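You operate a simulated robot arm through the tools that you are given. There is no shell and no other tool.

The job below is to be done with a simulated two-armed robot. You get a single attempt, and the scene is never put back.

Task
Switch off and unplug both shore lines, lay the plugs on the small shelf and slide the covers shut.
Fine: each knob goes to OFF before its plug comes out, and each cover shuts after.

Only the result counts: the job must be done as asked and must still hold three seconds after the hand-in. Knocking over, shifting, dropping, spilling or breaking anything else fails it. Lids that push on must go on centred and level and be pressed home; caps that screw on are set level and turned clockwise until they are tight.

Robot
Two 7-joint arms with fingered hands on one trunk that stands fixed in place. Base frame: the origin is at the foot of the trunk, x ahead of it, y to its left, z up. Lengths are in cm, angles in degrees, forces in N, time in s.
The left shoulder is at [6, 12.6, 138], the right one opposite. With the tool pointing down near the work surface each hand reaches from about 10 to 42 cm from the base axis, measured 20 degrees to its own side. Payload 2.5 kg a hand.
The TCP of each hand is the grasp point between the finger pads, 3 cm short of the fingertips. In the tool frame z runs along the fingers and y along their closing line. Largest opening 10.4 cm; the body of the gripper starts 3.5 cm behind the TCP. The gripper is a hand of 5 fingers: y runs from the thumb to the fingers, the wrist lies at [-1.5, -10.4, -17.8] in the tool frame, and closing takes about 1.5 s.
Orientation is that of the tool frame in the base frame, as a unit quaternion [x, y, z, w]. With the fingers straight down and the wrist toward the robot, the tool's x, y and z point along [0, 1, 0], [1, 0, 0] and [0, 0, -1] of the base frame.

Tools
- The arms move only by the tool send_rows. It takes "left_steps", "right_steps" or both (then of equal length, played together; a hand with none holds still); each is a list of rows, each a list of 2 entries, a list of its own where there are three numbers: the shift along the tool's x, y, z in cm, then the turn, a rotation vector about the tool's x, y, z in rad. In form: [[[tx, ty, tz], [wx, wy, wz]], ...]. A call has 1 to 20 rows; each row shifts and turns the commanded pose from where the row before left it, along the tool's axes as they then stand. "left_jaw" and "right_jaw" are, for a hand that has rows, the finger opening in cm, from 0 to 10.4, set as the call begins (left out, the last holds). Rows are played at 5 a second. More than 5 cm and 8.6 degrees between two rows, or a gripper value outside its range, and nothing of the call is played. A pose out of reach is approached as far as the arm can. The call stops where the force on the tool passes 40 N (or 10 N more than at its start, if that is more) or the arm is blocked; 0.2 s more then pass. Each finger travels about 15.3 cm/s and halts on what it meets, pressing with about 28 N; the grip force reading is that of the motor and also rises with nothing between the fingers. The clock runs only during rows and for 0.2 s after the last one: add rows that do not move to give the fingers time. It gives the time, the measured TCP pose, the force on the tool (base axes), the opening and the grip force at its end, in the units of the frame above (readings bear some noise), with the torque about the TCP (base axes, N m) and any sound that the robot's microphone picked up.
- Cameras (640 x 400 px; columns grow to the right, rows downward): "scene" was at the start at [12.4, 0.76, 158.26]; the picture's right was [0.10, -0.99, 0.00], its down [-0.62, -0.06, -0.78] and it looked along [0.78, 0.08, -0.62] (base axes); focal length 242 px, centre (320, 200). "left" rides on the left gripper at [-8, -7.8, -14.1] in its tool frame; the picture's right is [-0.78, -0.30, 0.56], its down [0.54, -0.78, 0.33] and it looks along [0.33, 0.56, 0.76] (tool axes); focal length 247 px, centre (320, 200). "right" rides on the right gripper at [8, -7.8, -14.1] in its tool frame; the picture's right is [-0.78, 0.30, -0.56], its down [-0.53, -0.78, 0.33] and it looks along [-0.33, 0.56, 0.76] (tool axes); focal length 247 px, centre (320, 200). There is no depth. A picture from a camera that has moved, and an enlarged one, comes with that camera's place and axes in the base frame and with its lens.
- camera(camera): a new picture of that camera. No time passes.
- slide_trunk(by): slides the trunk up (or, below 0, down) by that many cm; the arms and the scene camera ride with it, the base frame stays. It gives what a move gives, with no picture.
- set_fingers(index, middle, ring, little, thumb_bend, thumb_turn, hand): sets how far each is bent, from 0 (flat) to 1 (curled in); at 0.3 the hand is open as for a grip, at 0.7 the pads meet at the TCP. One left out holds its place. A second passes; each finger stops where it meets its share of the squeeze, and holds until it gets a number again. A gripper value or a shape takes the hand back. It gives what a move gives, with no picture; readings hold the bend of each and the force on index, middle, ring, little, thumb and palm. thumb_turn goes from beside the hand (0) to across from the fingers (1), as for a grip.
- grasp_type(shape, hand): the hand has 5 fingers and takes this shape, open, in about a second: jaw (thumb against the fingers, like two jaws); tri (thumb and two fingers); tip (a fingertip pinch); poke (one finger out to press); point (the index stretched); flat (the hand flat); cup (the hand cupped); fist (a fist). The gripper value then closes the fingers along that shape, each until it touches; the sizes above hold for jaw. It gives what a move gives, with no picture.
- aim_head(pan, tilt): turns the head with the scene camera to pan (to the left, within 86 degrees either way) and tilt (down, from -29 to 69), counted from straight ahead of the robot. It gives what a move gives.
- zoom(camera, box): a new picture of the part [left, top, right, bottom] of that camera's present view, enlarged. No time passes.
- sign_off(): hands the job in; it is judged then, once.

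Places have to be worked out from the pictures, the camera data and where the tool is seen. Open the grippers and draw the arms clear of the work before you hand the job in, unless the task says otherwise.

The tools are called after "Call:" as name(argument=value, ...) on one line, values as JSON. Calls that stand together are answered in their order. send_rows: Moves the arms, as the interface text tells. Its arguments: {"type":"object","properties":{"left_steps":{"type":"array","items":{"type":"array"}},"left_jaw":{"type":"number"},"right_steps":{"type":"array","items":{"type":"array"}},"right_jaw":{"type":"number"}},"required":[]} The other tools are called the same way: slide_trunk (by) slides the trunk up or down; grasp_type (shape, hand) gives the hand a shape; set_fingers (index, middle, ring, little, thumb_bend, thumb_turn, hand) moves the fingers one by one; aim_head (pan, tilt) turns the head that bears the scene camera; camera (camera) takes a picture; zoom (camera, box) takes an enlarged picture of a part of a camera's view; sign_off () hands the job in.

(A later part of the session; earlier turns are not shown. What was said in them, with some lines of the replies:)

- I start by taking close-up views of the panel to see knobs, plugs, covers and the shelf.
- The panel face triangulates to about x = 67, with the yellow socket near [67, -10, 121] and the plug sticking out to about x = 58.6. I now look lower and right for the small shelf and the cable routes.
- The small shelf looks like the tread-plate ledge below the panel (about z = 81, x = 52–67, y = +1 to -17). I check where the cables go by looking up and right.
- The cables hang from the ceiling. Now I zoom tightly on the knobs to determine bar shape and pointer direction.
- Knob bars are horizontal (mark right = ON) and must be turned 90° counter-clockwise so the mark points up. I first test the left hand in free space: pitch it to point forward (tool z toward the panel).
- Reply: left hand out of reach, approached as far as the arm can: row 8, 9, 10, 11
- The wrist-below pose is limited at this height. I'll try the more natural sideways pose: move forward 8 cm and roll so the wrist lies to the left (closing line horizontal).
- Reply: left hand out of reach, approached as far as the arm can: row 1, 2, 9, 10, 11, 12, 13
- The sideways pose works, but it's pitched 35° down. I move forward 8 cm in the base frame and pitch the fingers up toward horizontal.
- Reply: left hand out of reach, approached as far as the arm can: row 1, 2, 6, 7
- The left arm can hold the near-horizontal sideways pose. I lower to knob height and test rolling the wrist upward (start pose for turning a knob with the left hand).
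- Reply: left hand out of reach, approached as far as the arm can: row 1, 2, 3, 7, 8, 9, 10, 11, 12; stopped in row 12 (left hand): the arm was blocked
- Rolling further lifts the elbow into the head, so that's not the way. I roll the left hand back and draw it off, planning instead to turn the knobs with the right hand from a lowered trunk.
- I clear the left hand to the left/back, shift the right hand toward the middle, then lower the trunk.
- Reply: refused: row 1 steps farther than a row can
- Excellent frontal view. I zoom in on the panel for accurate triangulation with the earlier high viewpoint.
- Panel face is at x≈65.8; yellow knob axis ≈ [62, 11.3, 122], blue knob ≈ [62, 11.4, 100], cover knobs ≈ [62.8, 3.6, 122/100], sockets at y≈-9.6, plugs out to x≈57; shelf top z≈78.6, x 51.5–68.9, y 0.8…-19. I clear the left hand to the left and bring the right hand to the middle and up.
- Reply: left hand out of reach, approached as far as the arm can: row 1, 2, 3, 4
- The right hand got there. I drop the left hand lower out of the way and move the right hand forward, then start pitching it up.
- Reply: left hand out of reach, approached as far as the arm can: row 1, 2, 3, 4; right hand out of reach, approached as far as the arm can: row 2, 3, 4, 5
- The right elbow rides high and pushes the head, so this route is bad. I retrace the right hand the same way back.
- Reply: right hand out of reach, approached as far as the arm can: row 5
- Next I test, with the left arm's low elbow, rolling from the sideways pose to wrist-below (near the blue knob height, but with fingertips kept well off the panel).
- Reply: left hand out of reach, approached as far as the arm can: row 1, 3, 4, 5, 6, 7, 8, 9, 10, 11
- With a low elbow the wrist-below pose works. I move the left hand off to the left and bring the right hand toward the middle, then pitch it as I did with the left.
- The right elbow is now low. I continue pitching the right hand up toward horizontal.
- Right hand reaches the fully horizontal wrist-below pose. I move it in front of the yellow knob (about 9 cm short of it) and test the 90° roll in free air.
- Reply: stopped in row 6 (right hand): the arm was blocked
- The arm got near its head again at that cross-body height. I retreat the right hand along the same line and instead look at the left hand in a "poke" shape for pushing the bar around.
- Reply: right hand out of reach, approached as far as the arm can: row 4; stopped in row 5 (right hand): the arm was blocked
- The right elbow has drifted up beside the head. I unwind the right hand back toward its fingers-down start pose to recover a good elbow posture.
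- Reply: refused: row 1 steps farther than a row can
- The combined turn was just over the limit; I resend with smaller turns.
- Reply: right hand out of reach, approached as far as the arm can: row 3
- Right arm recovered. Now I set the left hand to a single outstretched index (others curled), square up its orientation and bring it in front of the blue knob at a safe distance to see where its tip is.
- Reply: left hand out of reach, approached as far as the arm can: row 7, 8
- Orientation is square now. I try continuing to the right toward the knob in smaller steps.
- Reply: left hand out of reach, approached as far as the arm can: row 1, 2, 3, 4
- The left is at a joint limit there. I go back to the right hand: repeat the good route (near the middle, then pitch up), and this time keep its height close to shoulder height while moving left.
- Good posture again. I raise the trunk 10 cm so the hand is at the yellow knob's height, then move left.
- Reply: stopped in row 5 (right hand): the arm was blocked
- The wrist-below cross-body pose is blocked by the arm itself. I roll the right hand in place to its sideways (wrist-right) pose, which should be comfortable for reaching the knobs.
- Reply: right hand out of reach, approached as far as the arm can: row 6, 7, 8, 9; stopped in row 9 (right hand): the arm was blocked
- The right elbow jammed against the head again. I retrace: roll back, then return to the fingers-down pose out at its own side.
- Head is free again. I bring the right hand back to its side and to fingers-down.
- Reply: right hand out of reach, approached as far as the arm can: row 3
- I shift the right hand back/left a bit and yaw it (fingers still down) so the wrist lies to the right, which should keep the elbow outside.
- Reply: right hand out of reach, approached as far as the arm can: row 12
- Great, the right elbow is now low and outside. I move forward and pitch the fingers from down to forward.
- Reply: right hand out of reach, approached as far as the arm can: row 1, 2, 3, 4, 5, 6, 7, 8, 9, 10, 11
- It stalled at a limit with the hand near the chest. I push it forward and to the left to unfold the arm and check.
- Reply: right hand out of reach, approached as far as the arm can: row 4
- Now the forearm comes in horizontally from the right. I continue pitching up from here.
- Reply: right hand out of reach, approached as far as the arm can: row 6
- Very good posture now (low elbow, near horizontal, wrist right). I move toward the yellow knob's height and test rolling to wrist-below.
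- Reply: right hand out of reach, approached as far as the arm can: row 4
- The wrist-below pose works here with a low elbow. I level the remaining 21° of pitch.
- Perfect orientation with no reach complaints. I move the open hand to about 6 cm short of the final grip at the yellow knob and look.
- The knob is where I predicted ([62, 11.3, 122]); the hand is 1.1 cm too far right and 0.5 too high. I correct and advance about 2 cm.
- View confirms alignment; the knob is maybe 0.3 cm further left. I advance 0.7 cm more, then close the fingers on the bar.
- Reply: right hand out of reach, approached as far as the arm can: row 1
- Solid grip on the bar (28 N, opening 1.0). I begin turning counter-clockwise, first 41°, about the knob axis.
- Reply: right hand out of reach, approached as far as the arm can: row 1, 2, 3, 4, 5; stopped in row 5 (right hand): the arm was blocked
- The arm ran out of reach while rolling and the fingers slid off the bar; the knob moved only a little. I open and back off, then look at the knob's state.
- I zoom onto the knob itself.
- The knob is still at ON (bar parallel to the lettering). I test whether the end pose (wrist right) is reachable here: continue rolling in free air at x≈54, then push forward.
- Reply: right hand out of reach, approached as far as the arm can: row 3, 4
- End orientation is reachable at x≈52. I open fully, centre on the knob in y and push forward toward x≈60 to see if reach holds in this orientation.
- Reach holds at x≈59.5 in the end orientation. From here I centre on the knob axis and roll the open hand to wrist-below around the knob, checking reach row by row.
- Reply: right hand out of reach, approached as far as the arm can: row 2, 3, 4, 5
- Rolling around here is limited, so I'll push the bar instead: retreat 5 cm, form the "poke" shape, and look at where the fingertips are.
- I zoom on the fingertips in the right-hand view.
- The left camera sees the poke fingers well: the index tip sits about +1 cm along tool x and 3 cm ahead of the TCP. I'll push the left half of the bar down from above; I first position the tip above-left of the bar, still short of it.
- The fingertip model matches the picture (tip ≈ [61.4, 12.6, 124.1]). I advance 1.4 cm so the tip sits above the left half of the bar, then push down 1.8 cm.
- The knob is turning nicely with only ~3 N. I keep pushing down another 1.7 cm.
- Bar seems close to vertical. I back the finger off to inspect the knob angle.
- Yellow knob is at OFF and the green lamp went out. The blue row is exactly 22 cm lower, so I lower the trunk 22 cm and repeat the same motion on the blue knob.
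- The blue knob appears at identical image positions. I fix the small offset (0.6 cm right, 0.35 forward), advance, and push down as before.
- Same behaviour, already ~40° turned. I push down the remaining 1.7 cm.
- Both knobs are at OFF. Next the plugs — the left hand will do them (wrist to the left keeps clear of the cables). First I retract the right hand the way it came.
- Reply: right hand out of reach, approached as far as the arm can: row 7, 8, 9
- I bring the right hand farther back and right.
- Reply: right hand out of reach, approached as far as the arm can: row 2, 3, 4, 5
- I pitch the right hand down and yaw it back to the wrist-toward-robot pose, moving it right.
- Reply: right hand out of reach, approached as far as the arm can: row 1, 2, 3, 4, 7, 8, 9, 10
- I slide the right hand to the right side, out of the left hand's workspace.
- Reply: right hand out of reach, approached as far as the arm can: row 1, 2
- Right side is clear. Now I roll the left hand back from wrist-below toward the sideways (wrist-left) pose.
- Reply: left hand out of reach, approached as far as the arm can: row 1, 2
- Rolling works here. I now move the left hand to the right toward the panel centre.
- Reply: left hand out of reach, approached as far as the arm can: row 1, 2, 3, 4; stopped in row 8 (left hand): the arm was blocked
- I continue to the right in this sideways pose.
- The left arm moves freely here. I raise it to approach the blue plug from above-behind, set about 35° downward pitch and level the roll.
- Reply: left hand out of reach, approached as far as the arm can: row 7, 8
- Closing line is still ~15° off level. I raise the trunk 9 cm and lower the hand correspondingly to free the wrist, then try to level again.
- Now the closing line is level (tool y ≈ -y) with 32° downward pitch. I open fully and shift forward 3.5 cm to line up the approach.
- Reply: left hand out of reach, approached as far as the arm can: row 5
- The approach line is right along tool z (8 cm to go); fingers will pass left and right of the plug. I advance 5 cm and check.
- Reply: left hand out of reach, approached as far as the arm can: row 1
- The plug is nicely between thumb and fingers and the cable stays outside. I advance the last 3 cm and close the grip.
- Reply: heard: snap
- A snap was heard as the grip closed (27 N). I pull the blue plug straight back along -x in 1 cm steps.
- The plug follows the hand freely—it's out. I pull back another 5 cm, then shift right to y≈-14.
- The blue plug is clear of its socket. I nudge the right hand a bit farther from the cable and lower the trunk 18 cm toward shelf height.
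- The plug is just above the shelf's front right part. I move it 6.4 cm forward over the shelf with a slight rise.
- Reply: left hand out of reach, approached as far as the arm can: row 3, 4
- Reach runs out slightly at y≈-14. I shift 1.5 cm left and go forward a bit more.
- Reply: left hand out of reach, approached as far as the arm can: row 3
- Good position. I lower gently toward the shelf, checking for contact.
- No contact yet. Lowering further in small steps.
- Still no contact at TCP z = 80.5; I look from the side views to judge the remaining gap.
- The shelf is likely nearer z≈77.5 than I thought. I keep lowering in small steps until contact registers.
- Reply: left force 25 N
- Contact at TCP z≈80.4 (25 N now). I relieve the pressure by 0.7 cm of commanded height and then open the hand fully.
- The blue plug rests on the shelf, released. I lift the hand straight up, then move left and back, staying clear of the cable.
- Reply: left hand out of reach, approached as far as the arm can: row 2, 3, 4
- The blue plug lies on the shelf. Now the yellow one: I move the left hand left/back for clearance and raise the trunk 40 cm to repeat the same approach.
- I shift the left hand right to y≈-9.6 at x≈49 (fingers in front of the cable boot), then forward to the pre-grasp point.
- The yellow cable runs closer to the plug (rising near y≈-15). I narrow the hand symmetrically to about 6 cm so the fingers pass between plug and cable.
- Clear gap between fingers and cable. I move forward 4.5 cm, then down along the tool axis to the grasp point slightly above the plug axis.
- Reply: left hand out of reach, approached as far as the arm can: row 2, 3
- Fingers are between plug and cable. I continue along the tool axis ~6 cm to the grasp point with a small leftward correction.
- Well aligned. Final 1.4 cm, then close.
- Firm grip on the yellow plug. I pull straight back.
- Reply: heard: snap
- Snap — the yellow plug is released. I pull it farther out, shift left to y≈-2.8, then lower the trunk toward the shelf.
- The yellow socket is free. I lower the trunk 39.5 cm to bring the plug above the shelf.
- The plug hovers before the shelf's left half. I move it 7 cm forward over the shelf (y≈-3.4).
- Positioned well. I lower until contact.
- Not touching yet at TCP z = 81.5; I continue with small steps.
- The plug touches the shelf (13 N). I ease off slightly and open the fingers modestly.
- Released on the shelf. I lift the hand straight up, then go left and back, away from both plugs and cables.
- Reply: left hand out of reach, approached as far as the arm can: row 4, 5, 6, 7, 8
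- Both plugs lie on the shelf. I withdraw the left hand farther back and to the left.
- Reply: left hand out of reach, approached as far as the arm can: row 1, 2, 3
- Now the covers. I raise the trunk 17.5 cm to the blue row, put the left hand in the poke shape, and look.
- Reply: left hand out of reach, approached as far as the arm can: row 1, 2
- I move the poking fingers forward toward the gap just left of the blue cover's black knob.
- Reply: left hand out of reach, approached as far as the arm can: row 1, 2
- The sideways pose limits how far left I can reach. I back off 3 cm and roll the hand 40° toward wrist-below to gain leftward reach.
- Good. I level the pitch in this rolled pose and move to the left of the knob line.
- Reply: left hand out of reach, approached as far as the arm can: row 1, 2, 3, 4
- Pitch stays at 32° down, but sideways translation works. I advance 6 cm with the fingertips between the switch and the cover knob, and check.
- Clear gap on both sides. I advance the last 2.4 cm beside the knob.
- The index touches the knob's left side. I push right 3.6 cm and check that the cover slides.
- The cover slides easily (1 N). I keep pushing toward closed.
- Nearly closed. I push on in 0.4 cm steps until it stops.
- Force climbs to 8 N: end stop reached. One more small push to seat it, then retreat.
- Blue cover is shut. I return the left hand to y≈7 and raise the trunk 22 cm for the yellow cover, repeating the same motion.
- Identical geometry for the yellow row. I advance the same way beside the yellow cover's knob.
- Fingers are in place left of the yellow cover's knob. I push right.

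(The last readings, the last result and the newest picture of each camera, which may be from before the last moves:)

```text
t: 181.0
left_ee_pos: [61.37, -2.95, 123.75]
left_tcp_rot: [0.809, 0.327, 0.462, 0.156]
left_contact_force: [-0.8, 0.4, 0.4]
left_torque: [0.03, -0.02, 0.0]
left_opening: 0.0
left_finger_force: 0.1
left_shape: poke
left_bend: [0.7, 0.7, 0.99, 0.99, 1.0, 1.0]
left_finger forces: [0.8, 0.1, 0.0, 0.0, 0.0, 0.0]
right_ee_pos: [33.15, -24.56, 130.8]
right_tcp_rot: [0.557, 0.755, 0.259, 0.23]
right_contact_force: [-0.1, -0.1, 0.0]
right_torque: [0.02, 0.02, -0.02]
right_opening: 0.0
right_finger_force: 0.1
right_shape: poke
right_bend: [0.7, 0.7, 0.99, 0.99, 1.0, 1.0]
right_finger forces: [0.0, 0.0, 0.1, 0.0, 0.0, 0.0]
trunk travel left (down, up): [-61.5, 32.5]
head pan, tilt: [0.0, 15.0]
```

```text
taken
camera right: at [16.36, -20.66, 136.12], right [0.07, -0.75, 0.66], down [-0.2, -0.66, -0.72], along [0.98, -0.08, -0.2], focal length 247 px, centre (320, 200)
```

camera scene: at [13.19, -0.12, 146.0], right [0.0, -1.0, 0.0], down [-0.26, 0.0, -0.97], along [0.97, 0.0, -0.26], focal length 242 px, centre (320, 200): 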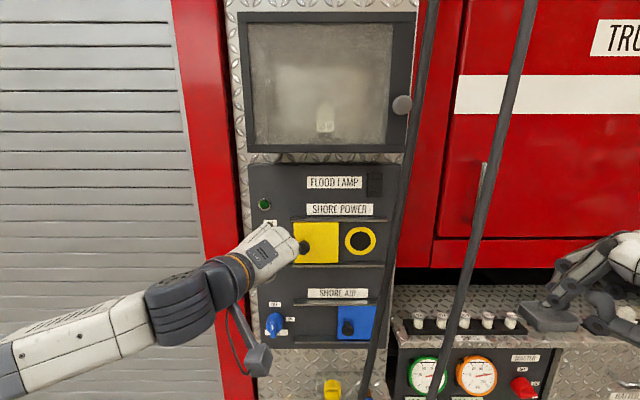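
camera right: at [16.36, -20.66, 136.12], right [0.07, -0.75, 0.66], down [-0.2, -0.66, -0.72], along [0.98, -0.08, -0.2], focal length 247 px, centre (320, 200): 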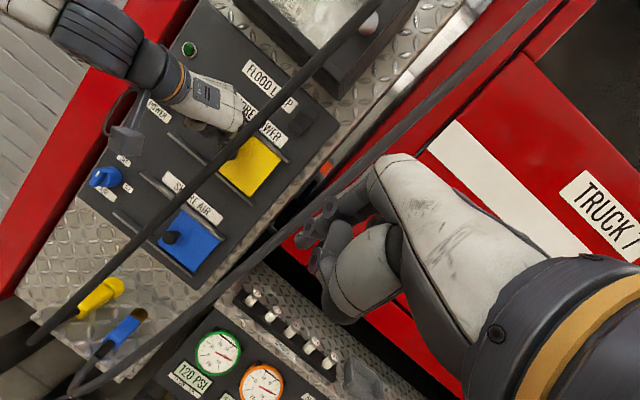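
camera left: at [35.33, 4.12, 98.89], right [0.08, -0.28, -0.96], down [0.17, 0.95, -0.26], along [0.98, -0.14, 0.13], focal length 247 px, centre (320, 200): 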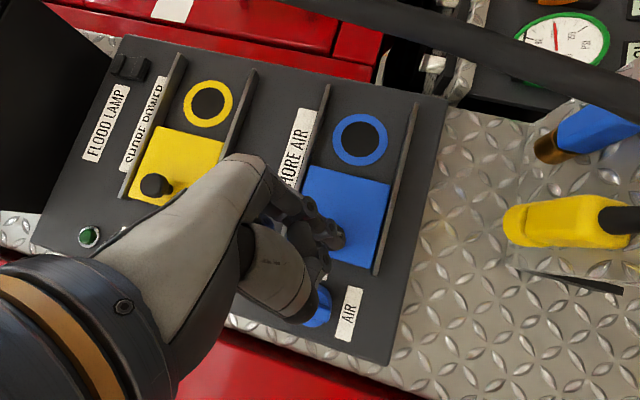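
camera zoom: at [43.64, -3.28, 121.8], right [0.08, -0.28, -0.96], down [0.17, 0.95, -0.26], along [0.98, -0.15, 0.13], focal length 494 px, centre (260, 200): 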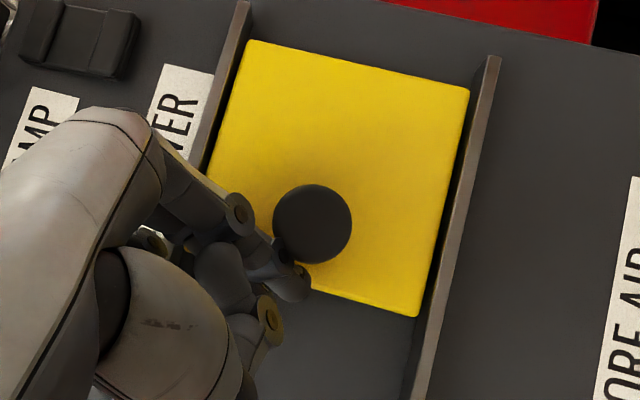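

Nearly shut. I finish with small steps until the end stop pushes back.

Call:
send_rows(left_steps=[[[-0.27, 0.294, -0.022], [0, 0, 0]], [[-0.27, 0.294, -0.022], [0, 0, 0]], [[-0.27, 0.294, -0.022], [0, 0, 0]], [[0, 0, 0], [0, 0, 0]]])

Call:
send_rows(left_steps=[[[-0.27, 0.294, -0.022], [0, 0, 0]], [[0, 0, 0], [0, 0, 0]]])

Call:
send_rows(left_steps=[[[-0.27, 0.294, -0.022], [0, 0, 0]], [[0, 0, 0], [0, 0, 0]]])

```text
t: 182.0
left_ee_pos: [61.39, -4.13, 123.74]
left_tcp_rot: [0.81, 0.327, 0.462, 0.156]
left_contact_force: [-0.8, 2.0, 0.9]
left_torque: [-0.02, 0.03, 0.02]
left_opening: 0.0
left_finger_force: 0.0
left_shape: poke
left_bend: [0.7, 0.7, 0.99, 0.99, 1.0, 1.0]
left_finger forces: [2.2, 0.0, 0.0, 0.0, 0.0, 0.1]
right_ee_pos: [33.11, -24.42, 130.86]
right_tcp_rot: [0.556, 0.755, 0.26, 0.23]
right_contact_force: [-0.4, 0.2, -0.5]
right_torque: [0.02, 0.02, 0.02]
right_opening: 0.0
right_finger_force: 0.0
right_shape: poke
right_bend: [0.7, 0.7, 0.99, 0.99, 1.0, 1.0]
right_finger forces: [0.0, 0.0, 0.1, 0.0, 0.1, 0.1]
trunk travel left (down, up): [-61.5, 32.5]
head pan, tilt: [0.0, 15.0]
```

```text
t: 182.6
left_ee_pos: [61.45, -4.33, 123.83]
left_tcp_rot: [0.808, 0.329, 0.463, 0.155]
left_contact_force: [0.0, 5.6, 3.4]
left_torque: [0.02, 0.03, 0.05]
left_opening: 0.0
left_finger_force: 0.0
left_shape: poke
left_bend: [0.7, 0.7, 0.99, 0.99, 1.0, 1.0]
left_finger forces: [5.9, 0.1, 0.0, 0.0, 0.0, 0.0]
right_ee_pos: [33.15, -24.3, 130.84]
right_tcp_rot: [0.556, 0.755, 0.26, 0.23]
right_contact_force: [0.3, -0.1, -0.7]
right_torque: [-0.03, 0.04, -0.02]
right_opening: 0.02
right_finger_force: 0.1
right_shape: poke
right_bend: [0.7, 0.7, 0.99, 0.99, 1.0, 1.0]
right_finger forces: [0.0, 0.0, 0.1, 0.0, 0.0, 0.0]
trunk travel left (down, up): [-61.5, 32.5]
head pan, tilt: [0.0, 15.0]
```

```text
t: 183.2
left_ee_pos: [61.47, -4.61, 123.79]
left_tcp_rot: [0.808, 0.329, 0.463, 0.156]
left_contact_force: [1.8, 9.5, 5.1]
left_torque: [0.06, -0.07, 0.04]
left_opening: 0.01
left_finger_force: 0.1
left_shape: poke
left_bend: [0.7, 0.7, 0.99, 0.99, 1.0, 1.0]
left_finger forces: [11.0, 0.0, 0.0, 0.0, 0.1, 0.1]
right_ee_pos: [33.23, -24.43, 130.84]
right_tcp_rot: [0.556, 0.755, 0.26, 0.23]
right_contact_force: [0.9, 0.5, 0.8]
right_torque: [-0.02, 0.03, -0.02]
right_opening: 0.0
right_finger_force: 0.1
right_shape: poke
right_bend: [0.7, 0.7, 0.99, 0.99, 1.0, 1.0]
right_finger forces: [0.0, 0.0, 0.1, 0.1, 0.0, 0.0]
trunk travel left (down, up): [-61.5, 32.5]
head pan, tilt: [0.0, 15.0]
```

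End stop reached (≈10 N). I retreat the left hand: slightly left, then straight back.

Call:
send_rows(left_steps=[[[0.45, -0.49, 0], [0, 0, 0]], [[-0.7, -0.8, -1.7], [0, 0, 0]], [[-0.9, -1.0, -2.2], [0, 0, 0]], [[-0.9, -1.0, -2.2], [0, 0, 0]], [[-0.9, -1.0, -2.2], [0, 0, 0]], [[2.54, -2.77, 0.2], [0, 0, 0]], [[2.54, -2.77, 0.2], [0, 0, 0]], [[2.54, -2.77, 0.2], [0, 0, 0]], [[0, 0, 0], [0, 0, 0]]])

Call:
camera(camera="scene")

Call:
camera(camera="right")

Call:
camera(camera="left")

```text
t: 185.2
left_ee_pos: [51.74, 7.33, 123.91]
left_tcp_rot: [0.81, 0.327, 0.462, 0.156]
left_contact_force: [-0.7, -1.4, -0.3]
left_torque: [0.01, -0.01, -0.01]
left_opening: 0.01
left_finger_force: 0.0
left_shape: poke
left_bend: [0.7, 0.7, 0.99, 0.99, 1.0, 1.0]
left_finger forces: [0.1, 0.0, 0.1, 0.0, 0.0, 0.0]
right_ee_pos: [33.26, -24.61, 130.89]
right_tcp_rot: [0.556, 0.755, 0.259, 0.23]
right_contact_force: [0.5, 0.2, 0.0]
right_torque: [0.03, 0.03, 0.0]
right_opening: 0.0
right_finger_force: 0.1
right_shape: poke
right_bend: [0.7, 0.7, 0.99, 0.99, 1.0, 1.0]
right_finger forces: [0.0, 0.0, 0.0, 0.0, 0.0, 0.1]
trunk travel left (down, up): [-61.5, 32.5]
head pan, tilt: [0.0, 15.0]
```

```text
taken
camera scene: at [13.2, -0.16, 146.0], right [0.0, -1.0, 0.0], down [-0.26, 0.0, -0.97], along [0.97, 0.0, -0.26], focal length 242 px, centre (320, 200)
```

scene: 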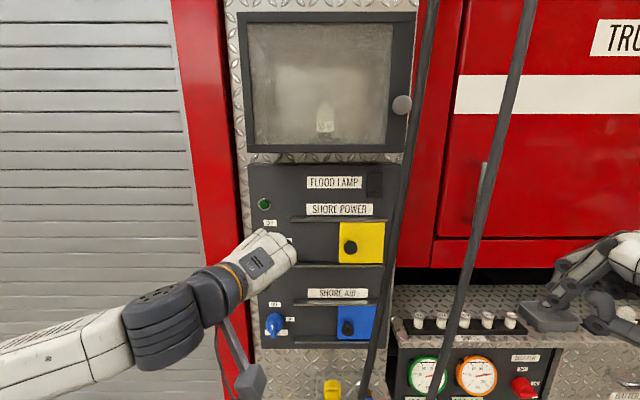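

```text
taken
camera right: at [16.37, -20.7, 136.11], right [0.07, -0.75, 0.66], down [-0.2, -0.66, -0.72], along [0.98, -0.08, -0.2], focal length 247 px, centre (320, 200)
```

right: 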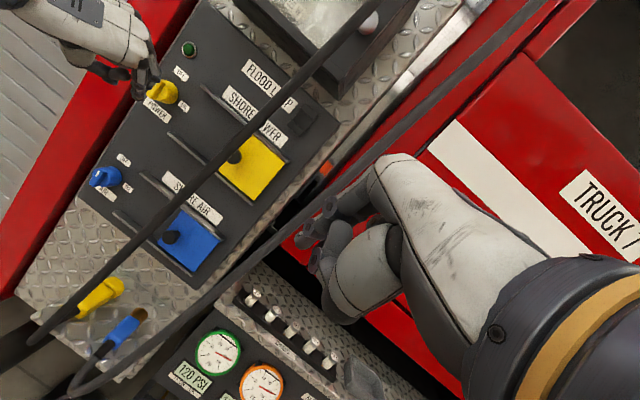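

```text
taken
camera left: at [33.93, 6.83, 121.82], right [0.08, -0.28, -0.96], down [0.17, 0.95, -0.26], along [0.98, -0.15, 0.12], focal length 247 px, centre (320, 200)
```

left: 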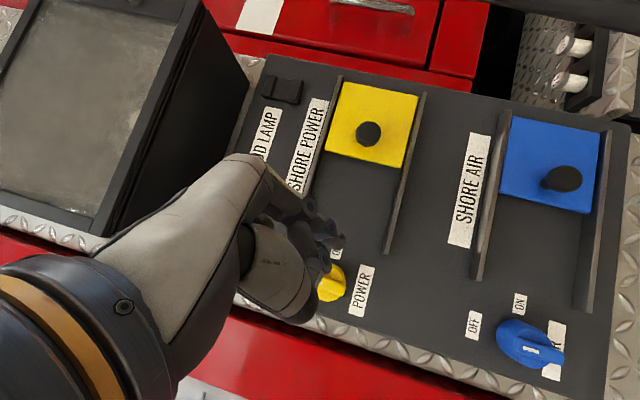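

Both covers appear shut. I zoom in to verify knob positions, covers and plugs.

Call:
zoom(camera="left", box=[440, 280, 600, 380])

Call:
zoom(camera="right", box=[70, 60, 230, 200])

Call:
zoom(camera="scene", box=[240, 180, 420, 292])

Call:
zoom(camera="scene", box=[240, 280, 420, 392])

```text
4.00 times, centred on (520, 330) of left
camera zoom: at [33.93, 6.83, 121.82], right [0.08, -0.28, -0.96], down [0.17, 0.95, -0.26], along [0.98, -0.15, 0.12], focal length 988 px, centre (-480, -320)
```

zoom: 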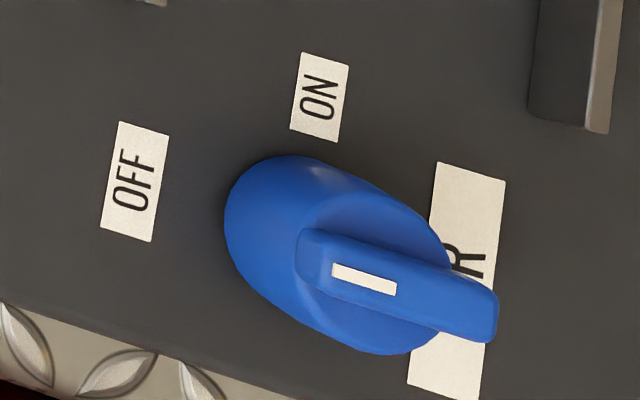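

```text
2.86 times, centred on (150, 130) of right
camera zoom: at [16.37, -20.7, 136.11], right [0.07, -0.75, 0.66], down [-0.2, -0.66, -0.72], along [0.98, -0.08, -0.2], focal length 706 px, centre (806, 400)
```

zoom: 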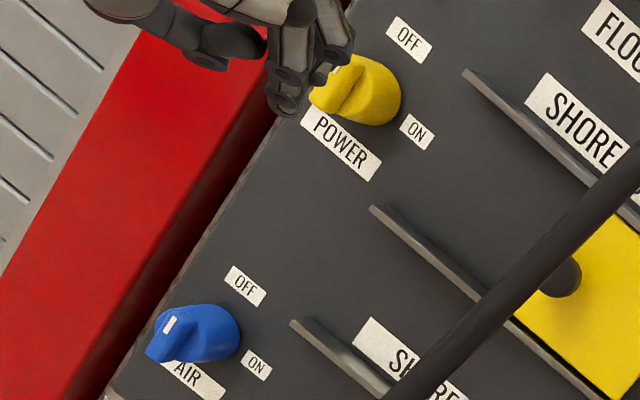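

```text
3.56 times, centred on (330, 236) of scene
camera zoom: at [13.2, -0.16, 146.0], right [0.0, -1.0, 0.0], down [-0.26, 0.0, -0.97], along [0.97, 0.0, -0.26], focal length 861 px, centre (284, 72)
```

zoom: 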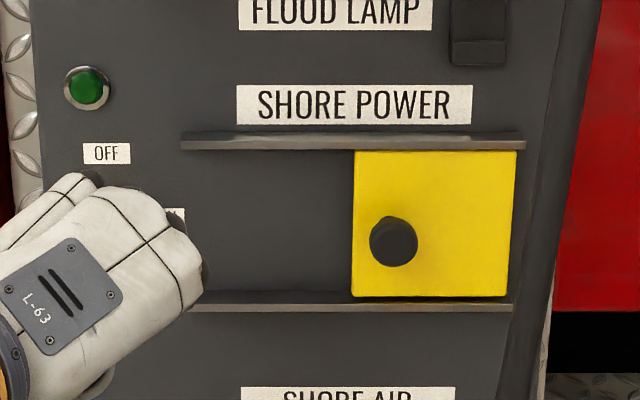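

```text
3.56 times, centred on (330, 336) of scene
camera zoom: at [13.2, -0.16, 146.0], right [0.0, -1.0, 0.0], down [-0.26, 0.0, -0.97], along [0.97, 0.0, -0.26], focal length 861 px, centre (284, -284)
```

zoom: 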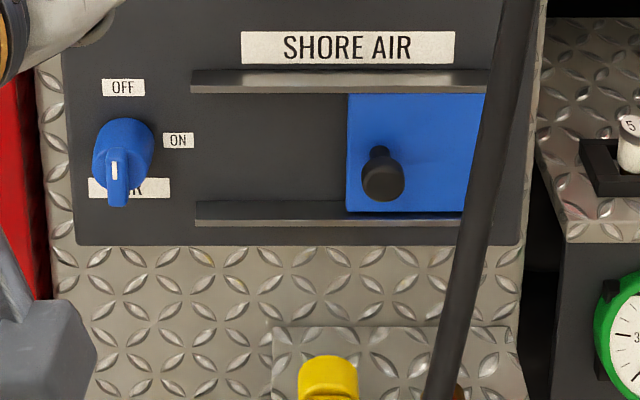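

Knobs are at OFF, lamp out, both covers at the end of their rails. I draw the left arm clear and open both hands.

Call:
send_rows(left_steps=[[[0.96, -3.37, -2.39], [0, 0, 0]], [[0.96, -3.37, -2.39], [0, 0, 0]], [[0.96, -3.37, -2.39], [0, 0, 0]], [[0, 0, 0], [0, 0, 0]]])

Call:
grasp_type(shape="jaw", hand="left")

Call:
grasp_type(shape="jaw", hand="right")

Call:
aim_head(pan=0, tilt=35)

Call:
camera(camera="scene")

Call:
zoom(camera="scene", box=[230, 60, 430, 185])

Call:
zoom(camera="scene", box=[270, 200, 430, 300])

Call:
camera(camera="right")

```text
t: 186.2
left_ee_pos: [43.07, 16.25, 123.89]
left_tcp_rot: [0.81, 0.327, 0.462, 0.156]
left_contact_force: [-0.5, 0.1, 0.1]
left_torque: [-0.02, 0.01, -0.01]
left_opening: 0.0
left_finger_force: 0.0
left_shape: poke
left_bend: [0.7, 0.7, 0.99, 0.99, 1.0, 1.0]
left_finger forces: [0.1, 0.0, 0.0, 0.0, 0.0, 0.1]
left hand out of reach, approached as far as the arm can: row 3
right_ee_pos: [33.36, -24.6, 130.81]
right_tcp_rot: [0.556, 0.755, 0.26, 0.231]
right_contact_force: [-0.8, 0.4, 1.4]
right_torque: [0.01, 0.0, 0.01]
right_opening: 0.0
right_finger_force: 0.1
right_shape: poke
right_bend: [0.7, 0.7, 0.99, 0.99, 1.0, 1.0]
right_finger forces: [0.0, 0.0, 0.0, 0.0, 0.0, 0.0]
trunk travel left (down, up): [-61.5, 32.5]
head pan, tilt: [0.0, 15.0]
```

```text
t: 187.1
left_ee_pos: [42.96, 16.33, 124.05]
left_tcp_rot: [0.809, 0.327, 0.462, 0.156]
left_contact_force: [-1.3, -0.5, -0.2]
left_torque: [0.02, 0.01, -0.05]
left_opening: 10.38
left_finger_force: 0.1
left_shape: jaw
left_bend: [0.3, 0.3, 0.3, 0.3, 0.3, 0.98]
left_finger forces: [0.1, 0.0, 0.0, 0.1, 0.0, 0.1]
right_ee_pos: [33.14, -24.58, 131.03]
right_tcp_rot: [0.557, 0.755, 0.259, 0.23]
right_contact_force: [-0.6, 0.0, 0.2]
right_torque: [-0.01, -0.02, 0.04]
right_opening: 0.0
right_finger_force: 0.1
right_shape: poke
right_bend: [0.7, 0.7, 0.99, 0.99, 1.0, 1.0]
right_finger forces: [0.0, 0.1, 0.0, 0.0, 0.1, 0.1]
trunk travel left (down, up): [-61.5, 32.5]
head pan, tilt: [0.0, 15.0]
```

```text
t: 188.0
left_ee_pos: [43.03, 16.31, 124.0]
left_tcp_rot: [0.81, 0.327, 0.461, 0.156]
left_contact_force: [-0.5, 0.3, 0.7]
left_torque: [0.0, 0.0, -0.02]
left_opening: 10.41
left_finger_force: 0.0
left_shape: jaw
left_bend: [0.3, 0.3, 0.3, 0.3, 0.3, 0.98]
left_finger forces: [0.0, 0.0, 0.0, 0.1, 0.0, 0.0]
right_ee_pos: [33.27, -24.54, 130.96]
right_tcp_rot: [0.557, 0.755, 0.26, 0.231]
right_contact_force: [0.2, 0.4, 0.9]
right_torque: [-0.03, -0.05, 0.02]
right_opening: 10.39
right_finger_force: 0.0
right_shape: jaw
right_bend: [0.3, 0.3, 0.3, 0.3, 0.3, 0.98]
right_finger forces: [0.1, 0.1, 0.0, 0.0, 0.1, 0.0]
trunk travel left (down, up): [-61.5, 32.5]
head pan, tilt: [0.0, 15.0]
```

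```text
t: 188.9
left_ee_pos: [43.02, 16.59, 123.94]
left_tcp_rot: [0.81, 0.327, 0.462, 0.156]
left_contact_force: [0.3, -0.3, -0.2]
left_torque: [-0.02, -0.01, 0.02]
left_opening: 10.4
left_finger_force: 0.1
left_shape: jaw
left_bend: [0.3, 0.3, 0.3, 0.3, 0.3, 0.98]
left_finger forces: [0.0, 0.1, 0.0, 0.1, 0.1, 0.0]
right_ee_pos: [33.21, -24.67, 130.89]
right_tcp_rot: [0.556, 0.755, 0.26, 0.23]
right_contact_force: [-0.5, -0.2, -0.1]
right_torque: [0.02, 0.0, 0.03]
right_opening: 10.41
right_finger_force: 0.1
right_shape: jaw
right_bend: [0.3, 0.3, 0.3, 0.3, 0.3, 0.98]
right_finger forces: [0.0, 0.0, 0.0, 0.1, 0.1, 0.0]
trunk travel left (down, up): [-61.5, 32.5]
head pan, tilt: [0.0, 35.0]
```

```text
taken
camera scene: at [12.66, -0.12, 142.81], right [0.0, -1.0, 0.0], down [-0.57, 0.0, -0.82], along [0.82, 0.0, -0.57], focal length 242 px, centre (320, 200)
```

scene: 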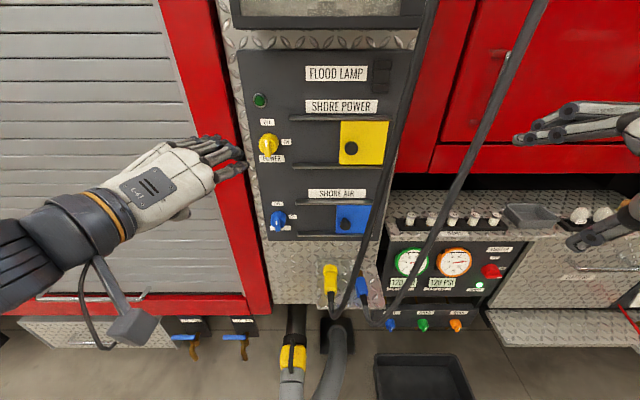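

```text
3.20 times, centred on (330, 122) of scene
camera zoom: at [12.66, -0.12, 142.81], right [0.0, -1.0, 0.0], down [-0.57, 0.0, -0.82], along [0.82, 0.0, -0.57], focal length 775 px, centre (288, 448)
```

zoom: 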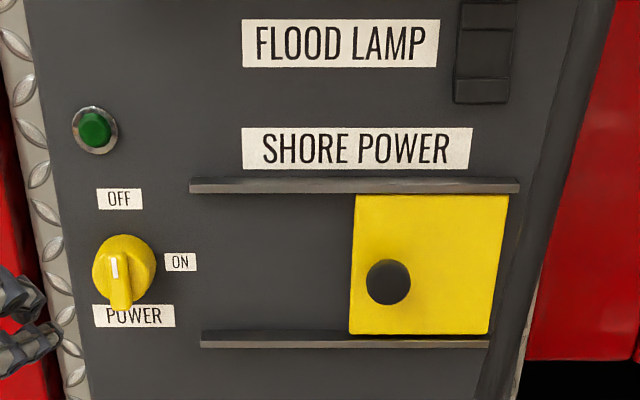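

```text
4.00 times, centred on (350, 250) of scene
camera zoom: at [12.66, -0.12, 142.81], right [0.0, -1.0, 0.0], down [-0.57, 0.0, -0.82], along [0.82, 0.0, -0.57], focal length 968 px, centre (200, 0)
```

zoom: 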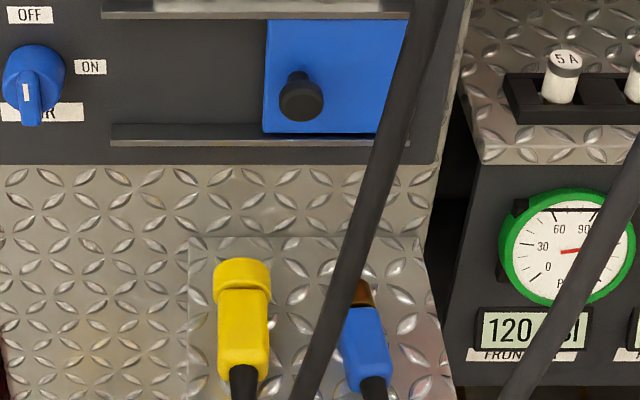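

```text
taken
camera right: at [16.37, -20.67, 136.12], right [0.07, -0.75, 0.66], down [-0.2, -0.66, -0.72], along [0.98, -0.08, -0.2], focal length 247 px, centre (320, 200)
```

right: 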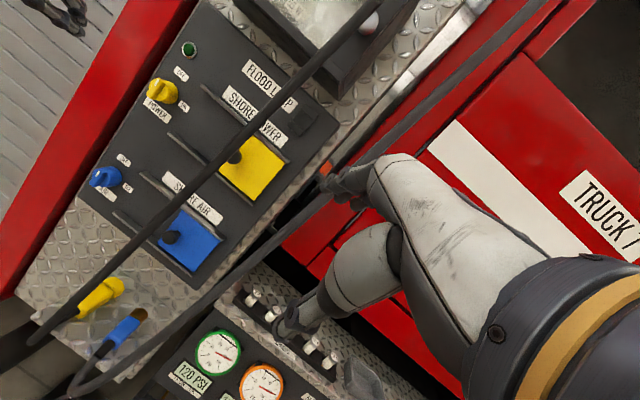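

Everything looks right; a last check of the plugs' resting places on the shelf.

Call:
zoom(camera="scene", box=[295, 245, 405, 325])

Call:
zoom(camera="right", box=[20, 250, 180, 390])

```text
5.00 times, centred on (350, 285) of scene
camera zoom: at [12.66, -0.12, 142.81], right [0.0, -1.0, 0.0], down [-0.57, 0.0, -0.82], along [0.82, 0.0, -0.57], focal length 1210 px, centre (170, -225)
```

zoom: 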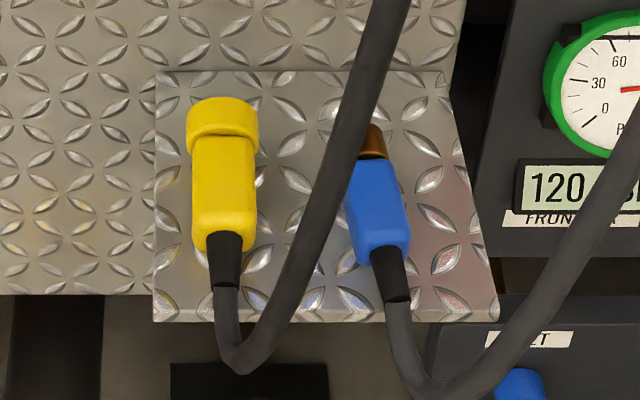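

```text
2.86 times, centred on (100, 320) of right
camera zoom: at [16.37, -20.67, 136.12], right [0.07, -0.75, 0.66], down [-0.2, -0.66, -0.72], along [0.98, -0.08, -0.2], focal length 706 px, centre (949, -143)
```

zoom: 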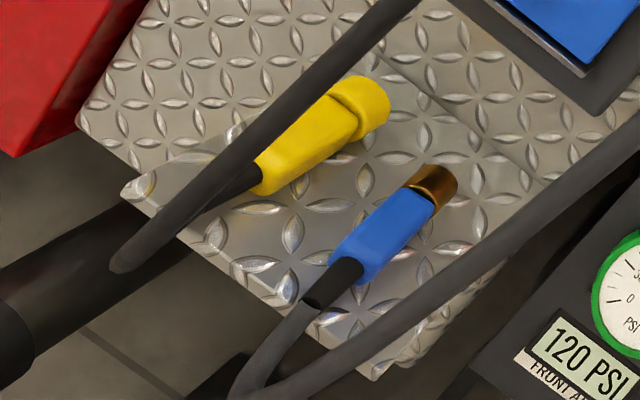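

Both plugs lie fully on the shelf, both knobs point to OFF, both covers are shut against their stops, the hands are open and the arms are clear. I hand the job in.

Call:
sign_off()

```text
The job is handed in.
```

I've handed in the job: both shore lines are switched off and unplugged, their plugs are on the small shelf, and both covers are slid shut. The final pictures showed:

- **Knobs:** both point to OFF. The power line's green lamp went out once its knob was turned. Each knob was turned before its plug came out.
- **Plugs:** the yellow and blue plugs lie fully on the shelf. The blue one sits slightly angled, and its cable end hangs over the front edge.
- **Covers:** both were pushed right until they met the end stop. Each was closed only after its plug was out.
- **Arms:** both hands are open and drawn back from the panel.

- **Slip on the yellow knob:** my first attempt was to grip and turn it, and the fingers slid off without moving it. I then pushed it round with a fingertip, and did the same on the blue knob.
- **Contact with the robot's own head:** while I was working out arm positions, the arms pressed against the head a few times. It came back to its place each time, and nothing on the truck was touched.
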